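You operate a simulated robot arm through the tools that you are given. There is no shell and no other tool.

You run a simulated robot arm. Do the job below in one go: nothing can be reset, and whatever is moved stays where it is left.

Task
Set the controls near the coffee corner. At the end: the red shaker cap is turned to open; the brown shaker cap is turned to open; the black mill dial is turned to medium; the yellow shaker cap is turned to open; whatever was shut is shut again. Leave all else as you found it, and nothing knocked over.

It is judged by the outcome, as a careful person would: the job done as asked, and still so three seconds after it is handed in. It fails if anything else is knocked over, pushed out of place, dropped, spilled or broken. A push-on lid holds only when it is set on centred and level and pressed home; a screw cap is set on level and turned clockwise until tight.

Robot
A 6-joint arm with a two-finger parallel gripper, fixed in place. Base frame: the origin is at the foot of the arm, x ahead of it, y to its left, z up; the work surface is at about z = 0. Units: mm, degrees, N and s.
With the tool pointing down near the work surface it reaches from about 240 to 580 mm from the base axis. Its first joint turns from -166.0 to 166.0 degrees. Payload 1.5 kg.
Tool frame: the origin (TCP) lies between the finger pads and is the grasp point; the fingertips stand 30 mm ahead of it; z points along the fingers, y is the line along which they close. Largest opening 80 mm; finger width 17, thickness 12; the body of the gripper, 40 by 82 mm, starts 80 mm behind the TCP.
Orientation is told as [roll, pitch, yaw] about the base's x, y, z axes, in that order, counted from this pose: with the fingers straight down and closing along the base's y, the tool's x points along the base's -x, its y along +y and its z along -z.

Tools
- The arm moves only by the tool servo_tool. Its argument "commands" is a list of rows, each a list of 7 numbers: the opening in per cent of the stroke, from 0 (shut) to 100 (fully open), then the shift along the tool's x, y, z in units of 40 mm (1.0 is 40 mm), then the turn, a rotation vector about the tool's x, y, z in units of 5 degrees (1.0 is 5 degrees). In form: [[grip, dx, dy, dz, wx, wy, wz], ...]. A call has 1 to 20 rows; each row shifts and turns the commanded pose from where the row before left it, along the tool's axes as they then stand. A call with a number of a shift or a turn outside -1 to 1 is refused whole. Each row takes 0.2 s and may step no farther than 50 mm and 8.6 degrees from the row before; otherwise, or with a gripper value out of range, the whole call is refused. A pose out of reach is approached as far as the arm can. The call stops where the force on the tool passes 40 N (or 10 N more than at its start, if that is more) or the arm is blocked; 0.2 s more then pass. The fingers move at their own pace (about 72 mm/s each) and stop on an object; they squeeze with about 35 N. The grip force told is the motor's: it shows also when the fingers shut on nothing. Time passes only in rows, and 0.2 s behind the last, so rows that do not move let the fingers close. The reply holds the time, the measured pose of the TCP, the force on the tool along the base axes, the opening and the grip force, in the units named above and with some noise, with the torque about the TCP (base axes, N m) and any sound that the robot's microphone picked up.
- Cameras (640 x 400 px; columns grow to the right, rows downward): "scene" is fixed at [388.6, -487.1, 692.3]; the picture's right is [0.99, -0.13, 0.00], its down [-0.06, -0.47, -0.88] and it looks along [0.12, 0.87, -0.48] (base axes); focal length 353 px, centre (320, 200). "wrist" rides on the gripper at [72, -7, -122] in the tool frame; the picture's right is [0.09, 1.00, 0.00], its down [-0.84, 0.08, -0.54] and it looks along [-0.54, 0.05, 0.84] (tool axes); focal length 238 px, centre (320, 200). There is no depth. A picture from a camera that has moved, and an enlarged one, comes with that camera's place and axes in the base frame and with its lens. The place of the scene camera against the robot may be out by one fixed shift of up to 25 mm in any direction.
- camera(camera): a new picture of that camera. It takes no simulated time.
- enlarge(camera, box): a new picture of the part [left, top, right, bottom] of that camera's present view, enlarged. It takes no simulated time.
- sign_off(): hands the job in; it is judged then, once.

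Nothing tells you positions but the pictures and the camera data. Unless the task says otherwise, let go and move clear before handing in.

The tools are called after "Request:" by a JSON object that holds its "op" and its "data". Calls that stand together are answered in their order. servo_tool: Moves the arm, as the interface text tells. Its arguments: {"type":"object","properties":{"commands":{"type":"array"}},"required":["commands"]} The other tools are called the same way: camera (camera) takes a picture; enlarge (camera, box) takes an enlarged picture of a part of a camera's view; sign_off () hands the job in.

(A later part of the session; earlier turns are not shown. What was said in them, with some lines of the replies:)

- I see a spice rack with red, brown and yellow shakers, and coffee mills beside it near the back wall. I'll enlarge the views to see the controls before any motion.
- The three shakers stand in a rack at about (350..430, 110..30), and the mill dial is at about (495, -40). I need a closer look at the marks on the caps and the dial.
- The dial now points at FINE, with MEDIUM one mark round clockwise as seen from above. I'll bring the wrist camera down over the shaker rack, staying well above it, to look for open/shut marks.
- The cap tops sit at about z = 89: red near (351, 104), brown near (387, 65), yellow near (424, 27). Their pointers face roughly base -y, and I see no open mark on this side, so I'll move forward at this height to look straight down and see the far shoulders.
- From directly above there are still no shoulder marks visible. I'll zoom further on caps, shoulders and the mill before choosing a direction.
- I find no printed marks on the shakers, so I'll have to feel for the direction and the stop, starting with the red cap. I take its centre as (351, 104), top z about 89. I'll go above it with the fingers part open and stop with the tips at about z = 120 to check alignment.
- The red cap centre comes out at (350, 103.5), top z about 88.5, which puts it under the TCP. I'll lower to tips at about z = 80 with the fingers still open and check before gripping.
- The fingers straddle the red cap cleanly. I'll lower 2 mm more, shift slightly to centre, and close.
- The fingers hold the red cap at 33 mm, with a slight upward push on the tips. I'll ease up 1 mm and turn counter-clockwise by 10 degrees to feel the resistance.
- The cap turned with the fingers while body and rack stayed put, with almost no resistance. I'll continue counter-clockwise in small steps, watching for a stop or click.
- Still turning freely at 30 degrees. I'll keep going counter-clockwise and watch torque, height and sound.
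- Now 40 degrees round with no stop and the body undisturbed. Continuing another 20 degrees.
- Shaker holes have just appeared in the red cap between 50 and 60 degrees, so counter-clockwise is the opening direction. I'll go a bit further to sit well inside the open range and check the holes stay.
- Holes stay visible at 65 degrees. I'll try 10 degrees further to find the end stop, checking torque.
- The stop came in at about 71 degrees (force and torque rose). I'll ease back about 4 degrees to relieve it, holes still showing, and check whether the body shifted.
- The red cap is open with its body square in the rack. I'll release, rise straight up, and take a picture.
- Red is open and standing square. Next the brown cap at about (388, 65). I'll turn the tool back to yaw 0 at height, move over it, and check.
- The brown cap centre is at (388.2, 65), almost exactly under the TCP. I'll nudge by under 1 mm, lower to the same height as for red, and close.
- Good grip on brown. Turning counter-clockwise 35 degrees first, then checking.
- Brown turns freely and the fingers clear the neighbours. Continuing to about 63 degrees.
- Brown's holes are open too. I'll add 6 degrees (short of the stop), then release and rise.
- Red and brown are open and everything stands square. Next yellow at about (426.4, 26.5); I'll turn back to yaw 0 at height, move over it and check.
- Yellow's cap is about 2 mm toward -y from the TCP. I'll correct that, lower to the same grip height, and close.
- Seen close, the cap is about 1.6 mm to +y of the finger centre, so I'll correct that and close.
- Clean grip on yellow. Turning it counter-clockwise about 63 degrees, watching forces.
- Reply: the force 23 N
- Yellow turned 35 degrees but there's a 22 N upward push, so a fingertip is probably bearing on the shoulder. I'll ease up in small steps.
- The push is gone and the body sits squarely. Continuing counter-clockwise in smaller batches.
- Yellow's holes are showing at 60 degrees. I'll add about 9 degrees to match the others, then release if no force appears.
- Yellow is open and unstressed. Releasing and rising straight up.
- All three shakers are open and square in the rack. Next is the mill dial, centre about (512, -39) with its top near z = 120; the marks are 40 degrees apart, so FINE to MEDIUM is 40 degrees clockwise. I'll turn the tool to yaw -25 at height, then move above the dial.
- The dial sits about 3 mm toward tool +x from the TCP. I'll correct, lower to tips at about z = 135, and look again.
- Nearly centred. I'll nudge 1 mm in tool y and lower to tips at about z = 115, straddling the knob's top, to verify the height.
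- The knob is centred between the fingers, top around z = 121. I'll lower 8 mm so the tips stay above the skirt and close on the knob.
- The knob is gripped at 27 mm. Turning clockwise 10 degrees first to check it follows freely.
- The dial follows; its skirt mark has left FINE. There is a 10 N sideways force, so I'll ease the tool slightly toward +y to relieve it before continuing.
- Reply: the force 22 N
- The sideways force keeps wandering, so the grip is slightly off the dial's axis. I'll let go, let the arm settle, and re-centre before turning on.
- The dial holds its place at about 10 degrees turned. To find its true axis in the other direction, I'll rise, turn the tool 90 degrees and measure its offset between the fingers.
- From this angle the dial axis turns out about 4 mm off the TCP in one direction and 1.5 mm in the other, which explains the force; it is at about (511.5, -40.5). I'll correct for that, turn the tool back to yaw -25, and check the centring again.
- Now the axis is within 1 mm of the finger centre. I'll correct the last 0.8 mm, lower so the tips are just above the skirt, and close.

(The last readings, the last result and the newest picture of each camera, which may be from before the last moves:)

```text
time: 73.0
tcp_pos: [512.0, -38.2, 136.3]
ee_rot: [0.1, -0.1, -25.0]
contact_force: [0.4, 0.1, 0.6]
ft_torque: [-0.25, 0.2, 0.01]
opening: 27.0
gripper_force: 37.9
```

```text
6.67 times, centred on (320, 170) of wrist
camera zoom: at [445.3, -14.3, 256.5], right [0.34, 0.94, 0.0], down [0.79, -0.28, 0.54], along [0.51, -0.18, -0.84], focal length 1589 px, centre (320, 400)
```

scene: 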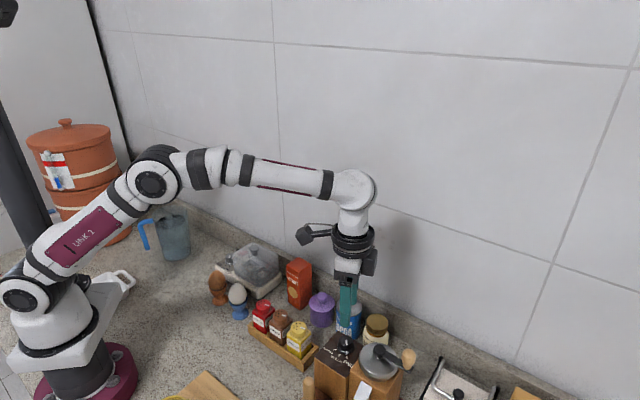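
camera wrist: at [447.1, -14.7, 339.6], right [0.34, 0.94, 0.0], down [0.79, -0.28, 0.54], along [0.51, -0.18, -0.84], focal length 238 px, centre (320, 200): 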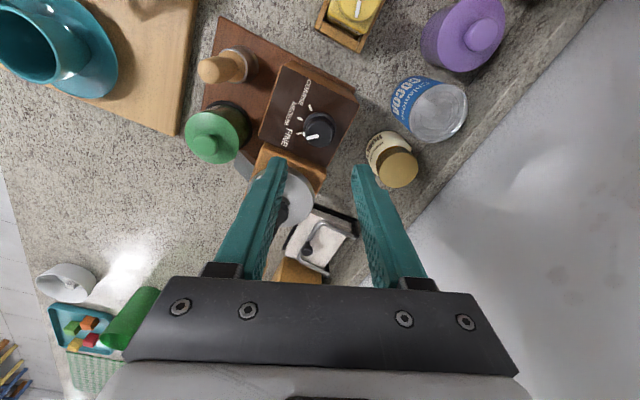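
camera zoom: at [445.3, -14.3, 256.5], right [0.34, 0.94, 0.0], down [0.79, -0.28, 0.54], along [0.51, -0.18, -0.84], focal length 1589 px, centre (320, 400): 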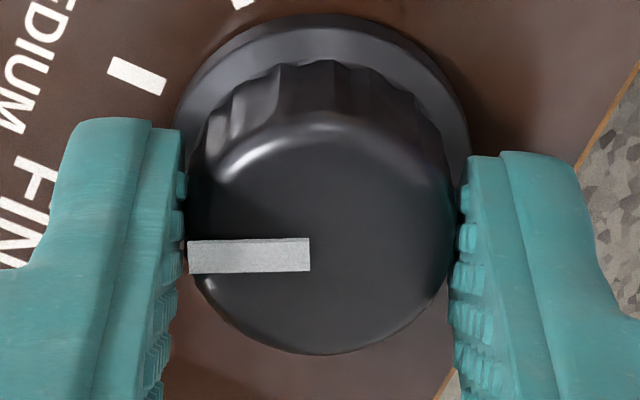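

Gripped with almost no side force. Turning clockwise 10 degrees and reading the forces.

Request:
{"op": "servo_tool", "data": {"commands": [[0, 0, 0, 0, 0, 0, 0.5], [0, 0, 0, 0, 0, 0, 0.5], [0, 0, 0, 0, 0, 0, 0.5], [0, 0, 0, 0, 0, 0, 0.5], [0, 0, 0, 0, 0, 0, 0]]}}

```text
time: 74.2
tcp_pos: [510.9, -39.4, 135.7]
ee_rot: [0.0, 0.1, -35.1]
contact_force: [-9.3, -11.0, 0.3]
ft_torque: [-0.23, 0.65, 0.01]
opening: 27.0
gripper_force: 37.8
```

The dial turns, with a 14 N side force along the closing line. I'll relieve it by a 0.35 mm shift, then go on in smaller steps.

Request:
{"op": "servo_tool", "data": {"commands": [[0, 0, -0.009, 0, 0, 0, 0], [0, 0, 0, 0, 0, 0, 0]]}}

Request:
{"op": "enlarge", "data": {"camera": "scene", "box": [330, 310, 390, 370]}}

```text
time: 74.8
tcp_pos: [513.0, -39.3, 135.3]
ee_rot: [0.1, 0.1, -35.1]
contact_force: [-17.3, -6.9, 5.7]
ft_torque: [-0.66, 0.34, 0.03]
opening: 26.7
gripper_force: 37.2
```

```text
6.67 times, centred on (360, 340) of scene
camera zoom: at [388.6, -487.1, 692.3], right [0.99, -0.13, 0.0], down [-0.06, -0.47, -0.88], along [0.12, 0.87, -0.48], focal length 2353 px, centre (53, -733)
```

zoom: 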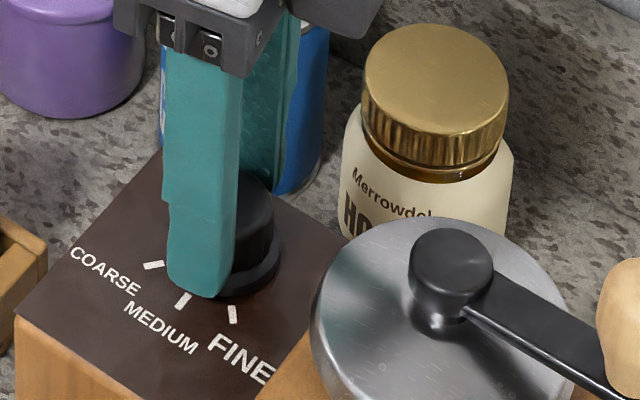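

Force is still wandering, so I'll turn in short grips: release now, look, re-centre and repeat.

Request:
{"op": "servo_tool", "data": {"commands": [[48, 0, 0, 0, 0, 0, 0], [48, 0, 0, 0, 0, 0, 0], [48, 0, 0, 0, 0, 0, 0]]}}

Request:
{"op": "enlarge", "data": {"camera": "wrist", "box": [280, 140, 360, 200]}}

Request:
{"op": "enlarge", "data": {"camera": "scene", "box": [330, 310, 390, 370]}}

```text
time: 75.6
tcp_pos: [513.4, -38.6, 135.1]
ee_rot: [0.1, 0.1, -35.0]
contact_force: [-0.2, -0.4, 0.5]
ft_torque: [0.04, -0.02, -0.01]
opening: 38.6
gripper_force: 0.1
```

```text
6.67 times, centred on (320, 170) of wrist
camera zoom: at [450.9, -3.0, 256.5], right [0.5, 0.87, 0.0], down [0.73, -0.42, 0.54], along [0.47, -0.27, -0.84], focal length 1589 px, centre (320, 400)
```

zoom: 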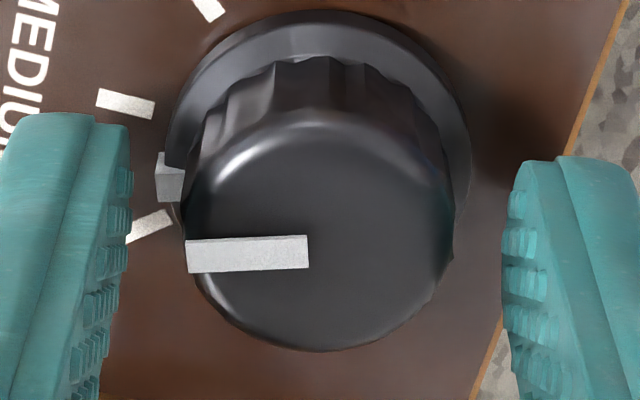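

```text
6.67 times, centred on (360, 340) of scene
camera zoom: at [388.6, -487.1, 692.3], right [0.99, -0.13, 0.0], down [-0.06, -0.47, -0.88], along [0.12, 0.87, -0.48], focal length 2353 px, centre (53, -733)
```

zoom: 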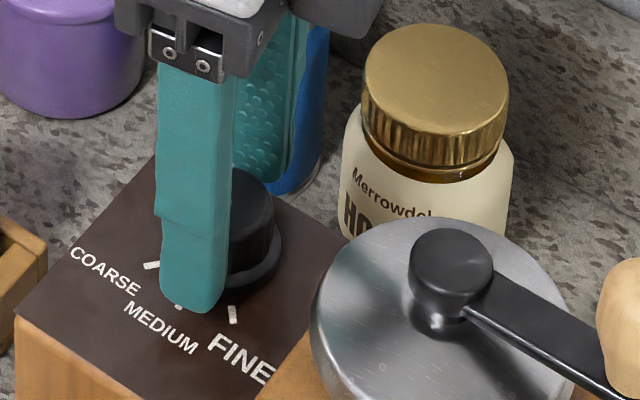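

The dial is now midway between FINE and MEDIUM. I'll re-centre by under 1 mm, grip, turn 10 degrees more and release.

Request:
{"op": "servo_tool", "data": {"commands": [[48, 0.02, -0.02, 0, 0, 0, 0], [48, 0, 0, 0, 0, 0, 0], [0, 0, 0, 0, 0, 0, 0], [0, 0, 0, 0, 0, 0, 0]]}}

Request:
{"op": "servo_tool", "data": {"commands": [[0, 0, 0, 0, 0, 0, 0.5], [0, 0, 0, 0, 0, 0, 0.5], [0, 0, 0, 0, 0, 0, 0.5], [0, 0, 0, 0, 0, 0, 0.5]]}}

Request:
{"op": "servo_tool", "data": {"commands": [[48, 0, 0, 0, 0, 0, 0], [48, 0, 0, 0, 0, 0, 0], [48, 0, 0, 0, 0, 0, 0]]}}

Request:
{"op": "enlarge", "data": {"camera": "wrist", "box": [280, 140, 360, 200]}}

Request:
{"op": "enlarge", "data": {"camera": "scene", "box": [330, 310, 390, 370]}}

```text
time: 76.6
tcp_pos: [511.6, -39.6, 135.7]
ee_rot: [0.1, 0.0, -35.0]
contact_force: [8.1, 8.6, -3.1]
ft_torque: [-0.02, 0.0, -0.01]
opening: 27.3
gripper_force: 38.0
```

```text
time: 77.6
tcp_pos: [512.7, -39.0, 136.1]
ee_rot: [0.1, 0.0, -44.9]
contact_force: [27.5, 11.4, -17.9]
ft_torque: [0.15, -0.35, 0.01]
opening: 27.4
gripper_force: 37.6
```

```text
time: 78.4
tcp_pos: [511.4, -39.9, 135.8]
ee_rot: [0.0, -0.1, -45.2]
contact_force: [0.8, 0.2, -0.3]
ft_torque: [0.02, 0.0, -0.01]
opening: 38.3
gripper_force: 0.0
```

```text
6.67 times, centred on (320, 170) of wrist
camera zoom: at [457.0, 7.1, 256.6], right [0.64, 0.77, 0.0], down [0.65, -0.54, 0.54], along [0.42, -0.35, -0.84], focal length 1589 px, centre (320, 400)
```

zoom: 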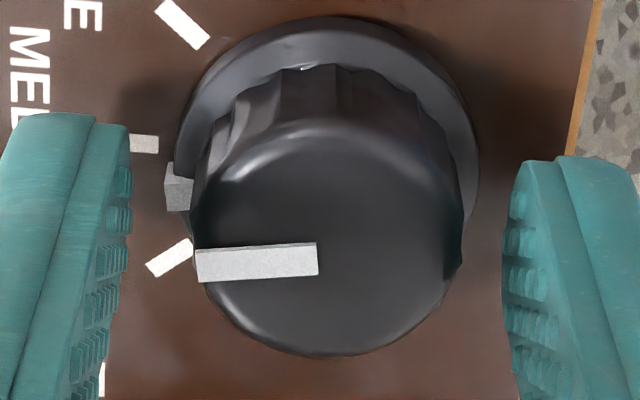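

```text
6.67 times, centred on (360, 340) of scene
camera zoom: at [388.6, -487.1, 692.3], right [0.99, -0.13, 0.0], down [-0.06, -0.47, -0.88], along [0.12, 0.87, -0.48], focal length 2353 px, centre (53, -733)
```

zoom: 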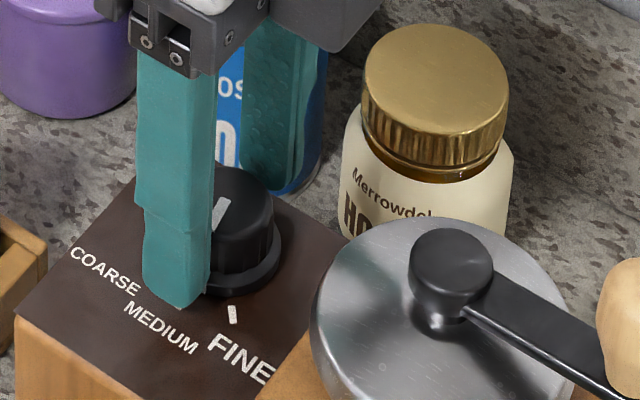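

Now about 26 degrees turned, with MEDIUM about 14 further. The true grip centre lies at the picture's centre line, so I'll shift 0.8 mm, grip, turn 12 degrees and release.

Request:
{"op": "servo_tool", "data": {"commands": [[48, 0, 0.018, 0, 0, 0, 0], [48, 0, 0, 0, 0, 0, 0], [0, 0, 0, 0, 0, 0, 0], [0, 0, 0, 0, 0, 0, 0]]}}

Request:
{"op": "servo_tool", "data": {"commands": [[0, 0, 0, 0, 0, 0, 0.6], [0, 0, 0, 0, 0, 0, 0.6], [0, 0, 0, 0, 0, 0, 0.6]]}}

```text
time: 79.4
tcp_pos: [511.2, -39.8, 136.8]
ee_rot: [0.1, 0.0, -44.9]
contact_force: [5.2, 1.6, -2.3]
ft_torque: [-0.06, 0.14, 0.03]
opening: 27.1
gripper_force: 37.6
```

```text
time: 80.2
tcp_pos: [511.3, -37.9, 135.0]
ee_rot: [0.1, 0.0, -54.1]
contact_force: [11.6, 3.3, -3.3]
ft_torque: [0.21, 0.02, -0.02]
opening: 27.1
gripper_force: 38.1
```

Request:
{"op": "servo_tool", "data": {"commands": [[0, 0, 0, 0, 0, 0, 0.6], [48, 0, 0, 0, 0, 0, 0], [48, 0, 0, 0, 0, 0, 0], [48, 0, 0, -0.4, 0, 0, 0], [48, 0, 0, -0.6, 0, 0, 0], [48, 0, 0, 0, 0, 0, 0]]}}

Request:
{"op": "enlarge", "data": {"camera": "wrist", "box": [280, 110, 360, 170]}}

Request:
{"op": "enlarge", "data": {"camera": "scene", "box": [330, 310, 390, 370]}}

Request:
{"op": "enlarge", "data": {"camera": "wrist", "box": [240, 80, 400, 200]}}

```text
time: 81.6
tcp_pos: [510.7, -39.2, 176.0]
ee_rot: [0.0, 0.0, -57.0]
contact_force: [0.3, 0.3, -0.1]
ft_torque: [-0.01, 0.02, 0.02]
opening: 38.4
gripper_force: 0.0
```

```text
6.67 times, centred on (320, 140) of wrist
camera zoom: at [467.2, 18.3, 296.6], right [0.79, 0.62, 0.0], down [0.52, -0.66, 0.54], along [0.34, -0.43, -0.84], focal length 1589 px, centre (320, 600)
```

zoom: 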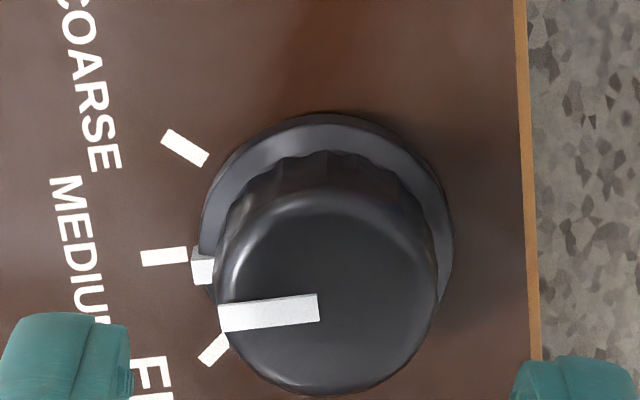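

```text
6.67 times, centred on (360, 340) of scene
camera zoom: at [388.6, -487.1, 692.3], right [0.99, -0.13, 0.0], down [-0.06, -0.47, -0.88], along [0.12, 0.87, -0.48], focal length 2353 px, centre (53, -733)
```

zoom: 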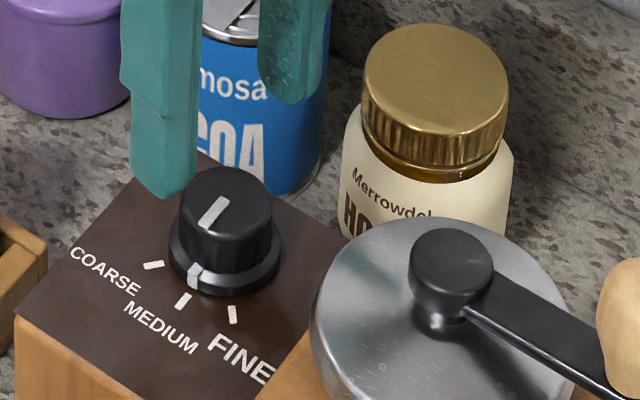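

```text
3.33 times, centred on (320, 140) of wrist
camera zoom: at [467.2, 18.3, 296.6], right [0.79, 0.62, 0.0], down [0.52, -0.66, 0.54], along [0.34, -0.43, -0.84], focal length 794 px, centre (320, 400)
```

zoom: 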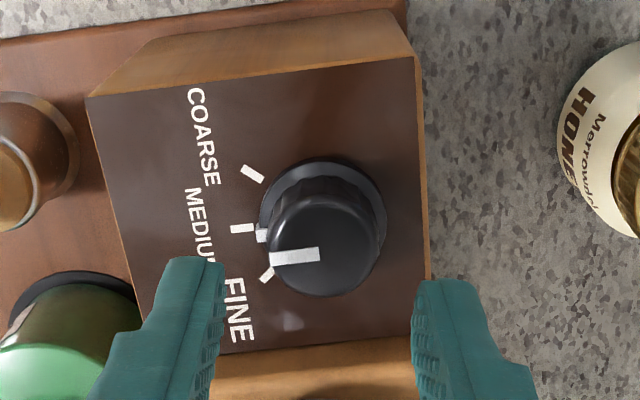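

The skirt mark is now very near MEDIUM. For an exact check I'll turn the tool to yaw 45 at height so the camera looks straight along the MEDIUM mark.

Request:
{"op": "servo_tool", "data": {"commands": [[48, 0, 0, -0.35, 0, 0, 0], [48, 0, 0, 0, 0, 0, -1], [48, 0, 0, 0, 0, 0, -1], [48, 0, 0, 0, 0, 0, -1], [48, 0, 0, 0, 0, 0, -1], [48, 0, 0, 0, 0, 0, -1], [48, 0, 0, 0, 0, 0, -1], [48, 0, 0, 0, 0, 0, -1], [48, 0, 0, 0, 0, 0, -1], [48, 0, 0, 0, 0, 0, -1], [48, 0, 0, 0, 0, 0, -1], [48, 0, 0, 0, 0, 0, -1], [48, 0, 0, 0, 0, 0, -1], [48, 0, 0, 0, 0, 0, -1], [48, 0, 0, 0, 0, 0, -1], [48, 0, 0, 0, 0, 0, -1], [48, 0, 0, 0, 0, 0, -1], [48, 0, 0, 0, 0, 0, -1], [48, 0, 0, 0, 0, 0, -1], [48, 0, 0, 0, 0, 0, -1]]}}

Request:
{"op": "servo_tool", "data": {"commands": [[48, 0, 0, 0, 0, 0, -0.7], [48, 0, 0, 0, 0, 0, -0.7], [48, 0, 0, 0, 0, 0, 0], [48, 0, 0, 0, 0, 0, 0]]}}

Request:
{"op": "enlarge", "data": {"camera": "wrist", "box": [280, 90, 360, 150]}}

Request:
{"op": "enlarge", "data": {"camera": "scene", "box": [335, 325, 375, 355]}}

```text
time: 85.8
tcp_pos: [511.1, -38.5, 188.8]
ee_rot: [0.0, -0.1, 38.1]
contact_force: [0.3, -0.2, 0.8]
ft_torque: [0.01, -0.03, 0.0]
opening: 38.5
gripper_force: 0.1
```

```text
time: 86.8
tcp_pos: [510.5, -37.5, 189.5]
ee_rot: [0.0, -0.1, 45.1]
contact_force: [0.2, 1.3, 0.1]
ft_torque: [0.03, -0.01, -0.01]
opening: 38.1
gripper_force: 0.1
```

```text
6.67 times, centred on (320, 120) of wrist
camera zoom: at [466.6, -93.8, 310.1], right [-0.77, 0.64, 0.0], down [0.54, 0.65, 0.54], along [0.35, 0.42, -0.84], focal length 1589 px, centre (320, 733)
```

zoom: 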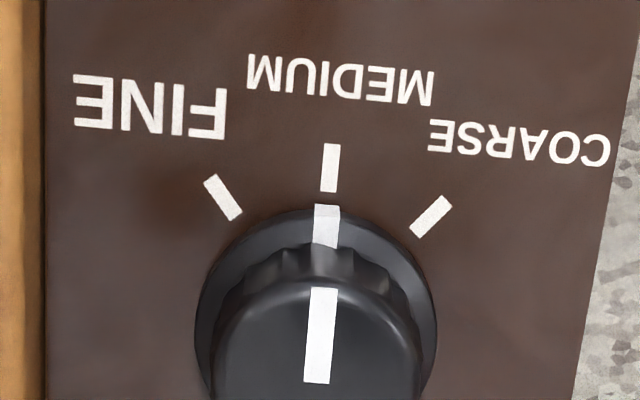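

```text
13.33 times, centred on (355, 340) of scene
camera zoom: at [388.6, -487.1, 692.3], right [0.99, -0.13, 0.0], down [-0.06, -0.47, -0.88], along [0.12, 0.87, -0.48], focal length 4706 px, centre (-147, -1667)
```

zoom: 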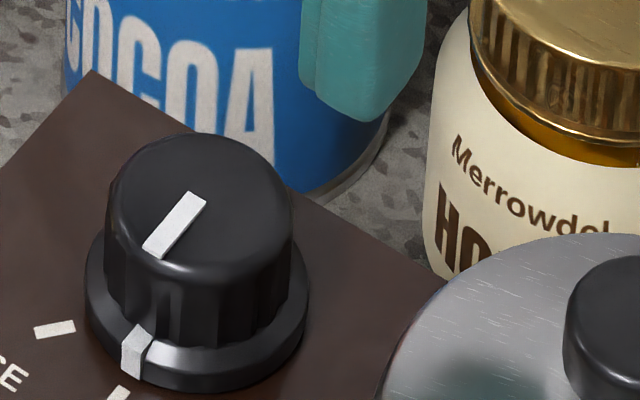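

The skirt mark and pointer line up with the MEDIUM tick within about a degree. I'll rise clear, back off, and inspect the whole scene.

Request:
{"op": "servo_tool", "data": {"commands": [[48, 0, 0, -0.8, 0, 0, 0], [48, 0, 0, -0.9, 0, 0, 0], [48, 0, 0, -0.9, 0, 0, 0], [48, 0, 0, -0.9, 0, 0, 0], [48, 0, 0, -0.9, 0, 0, 0], [48, 0.9, 0, 0, 0, 0, 0], [48, 0.9, 0, 0, 0, 0, 0], [48, 0.9, 0, 0, 0, 0, 0], [48, 0.9, 0, 0, 0, 0, 0], [48, 0, 0, 0, 0, 0, 0]]}}

Request:
{"op": "camera", "data": {"camera": "scene"}}

Request:
{"op": "camera", "data": {"camera": "wrist"}}

Request:
{"op": "enlarge", "data": {"camera": "scene", "box": [230, 280, 350, 380]}}

Request:
{"op": "enlarge", "data": {"camera": "scene", "box": [300, 300, 420, 400]}}

```text
time: 89.0
tcp_pos: [474.9, -178.0, 348.7]
ee_rot: [0.0, 0.1, 45.1]
contact_force: [-0.2, -0.4, 0.1]
ft_torque: [0.02, 0.0, -0.01]
opening: 38.4
gripper_force: 0.0
out of reach, approached as far as the arm can: row 5, 6, 7, 8, 9
```

```text
taken
```

scene: 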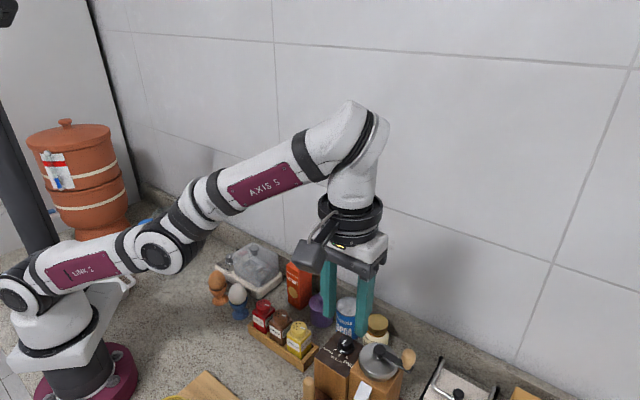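

```text
taken
camera wrist: at [430.4, -232.0, 469.1], right [-0.77, 0.64, 0.0], down [0.54, 0.65, 0.54], along [0.35, 0.42, -0.84], focal length 238 px, centre (320, 200)
```

wrist: 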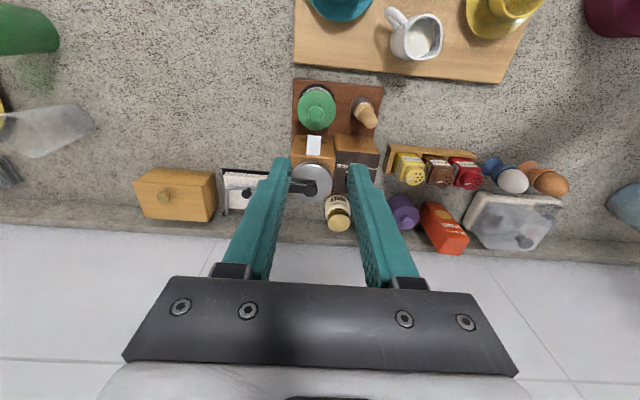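

```text
4.00 times, centred on (290, 330) of scene
camera zoom: at [388.6, -487.1, 692.3], right [0.99, -0.13, 0.0], down [-0.06, -0.47, -0.88], along [0.12, 0.87, -0.48], focal length 1412 px, centre (440, -320)
```

zoom: 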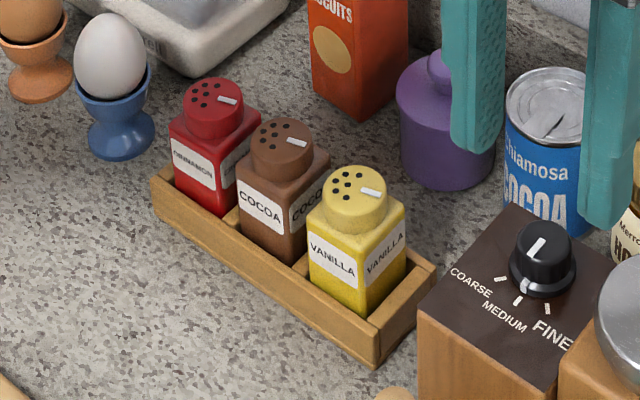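

```text
4.00 times, centred on (360, 350) of scene
camera zoom: at [388.6, -487.1, 692.3], right [0.99, -0.13, 0.0], down [-0.06, -0.47, -0.88], along [0.12, 0.87, -0.48], focal length 1412 px, centre (160, -400)
```

zoom: 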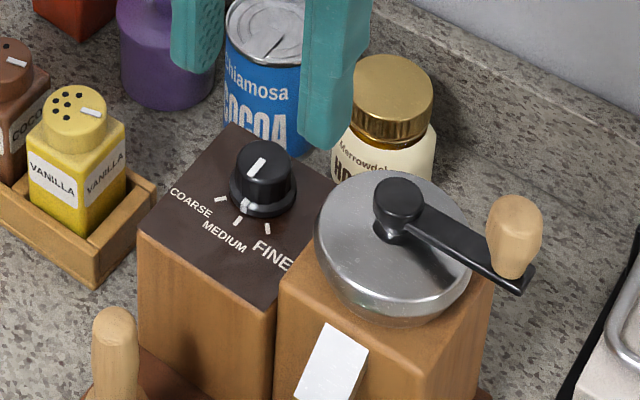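

All the neighbours look as they did. I'll compare the rack closely with the first picture, to be sure the yellow shaker is still fully seated.

Request:
{"op": "enlarge", "data": {"camera": "scene", "box": [245, 290, 325, 350]}}

Request:
{"op": "enlarge", "data": {"camera": "scene", "box": [325, 325, 385, 365]}}

Request:
{"op": "enlarge", "data": {"camera": "wrist", "box": [370, 130, 500, 210]}}

```text
6.67 times, centred on (285, 320) of scene
camera zoom: at [388.6, -487.1, 692.3], right [0.99, -0.13, 0.0], down [-0.06, -0.47, -0.88], along [0.12, 0.87, -0.48], focal length 2353 px, centre (553, -600)
```

zoom: 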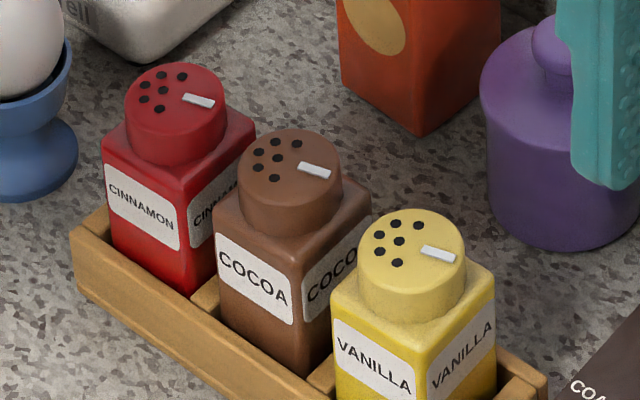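

```text
10.00 times, centred on (355, 345) of scene
camera zoom: at [388.6, -487.1, 692.3], right [0.99, -0.13, 0.0], down [-0.06, -0.47, -0.88], along [0.12, 0.87, -0.48], focal length 3529 px, centre (-30, -1250)
```

zoom: 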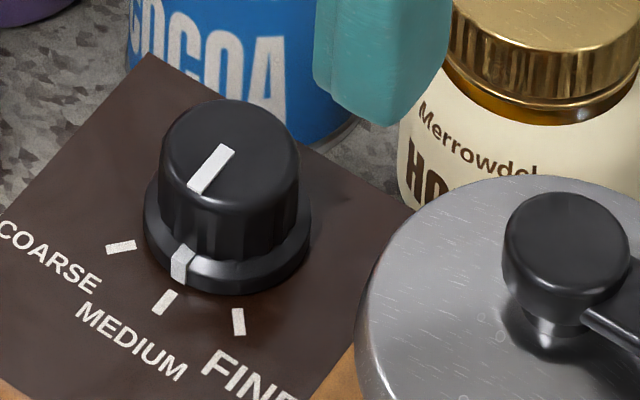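

```text
4.92 times, centred on (435, 170) of wrist
camera zoom: at [430.4, -232.0, 469.1], right [-0.77, 0.64, 0.0], down [0.54, 0.65, 0.54], along [0.35, 0.42, -0.84], focal length 1173 px, centre (-246, 348)
```

zoom: 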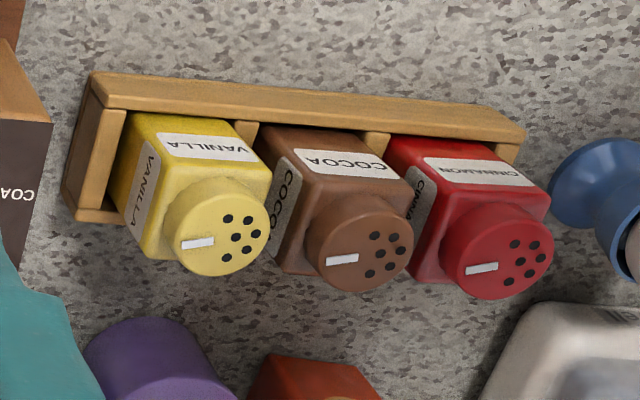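

All three shaker caps show their holes, and the mill dial points at MEDIUM. Nothing I opened needs shutting; the yellow shaker slid about 1.6 mm in its slot but stands upright, and the rest looks unmoved. The arm is clear, so I'm handing in.

Request:
{"op": "sign_off", "data": {}}

```text
The job is handed in.
```

The job is handed in. All four controls are set as asked; the tool confirmed receipt but gave no verdict.

- **Shaker caps:** the red, brown and yellow caps are turned about 70 degrees counter-clockwise to open. The shaker holes show on all three. Nothing on the shakers is marked "open". I found the direction by turning the red cap until its holes appeared, then on to its stop.
- **Mill dial:** the black dial went from FINE to MEDIUM, and its pointer lines up with the MEDIUM tick to within about a degree. It took several short grips because my first ones were off the dial's axis. That put up to about 33 N on the mill, but it did not visibly move.
- **Everything else:** nothing was knocked over, and I opened nothing that needed shutting again. The yellow shaker slid about 1.6 mm within its rack slot while I turned it, and it still stands upright and square.

The arm has let go and is clear, with the fingertips about 320 mm above the work surface.
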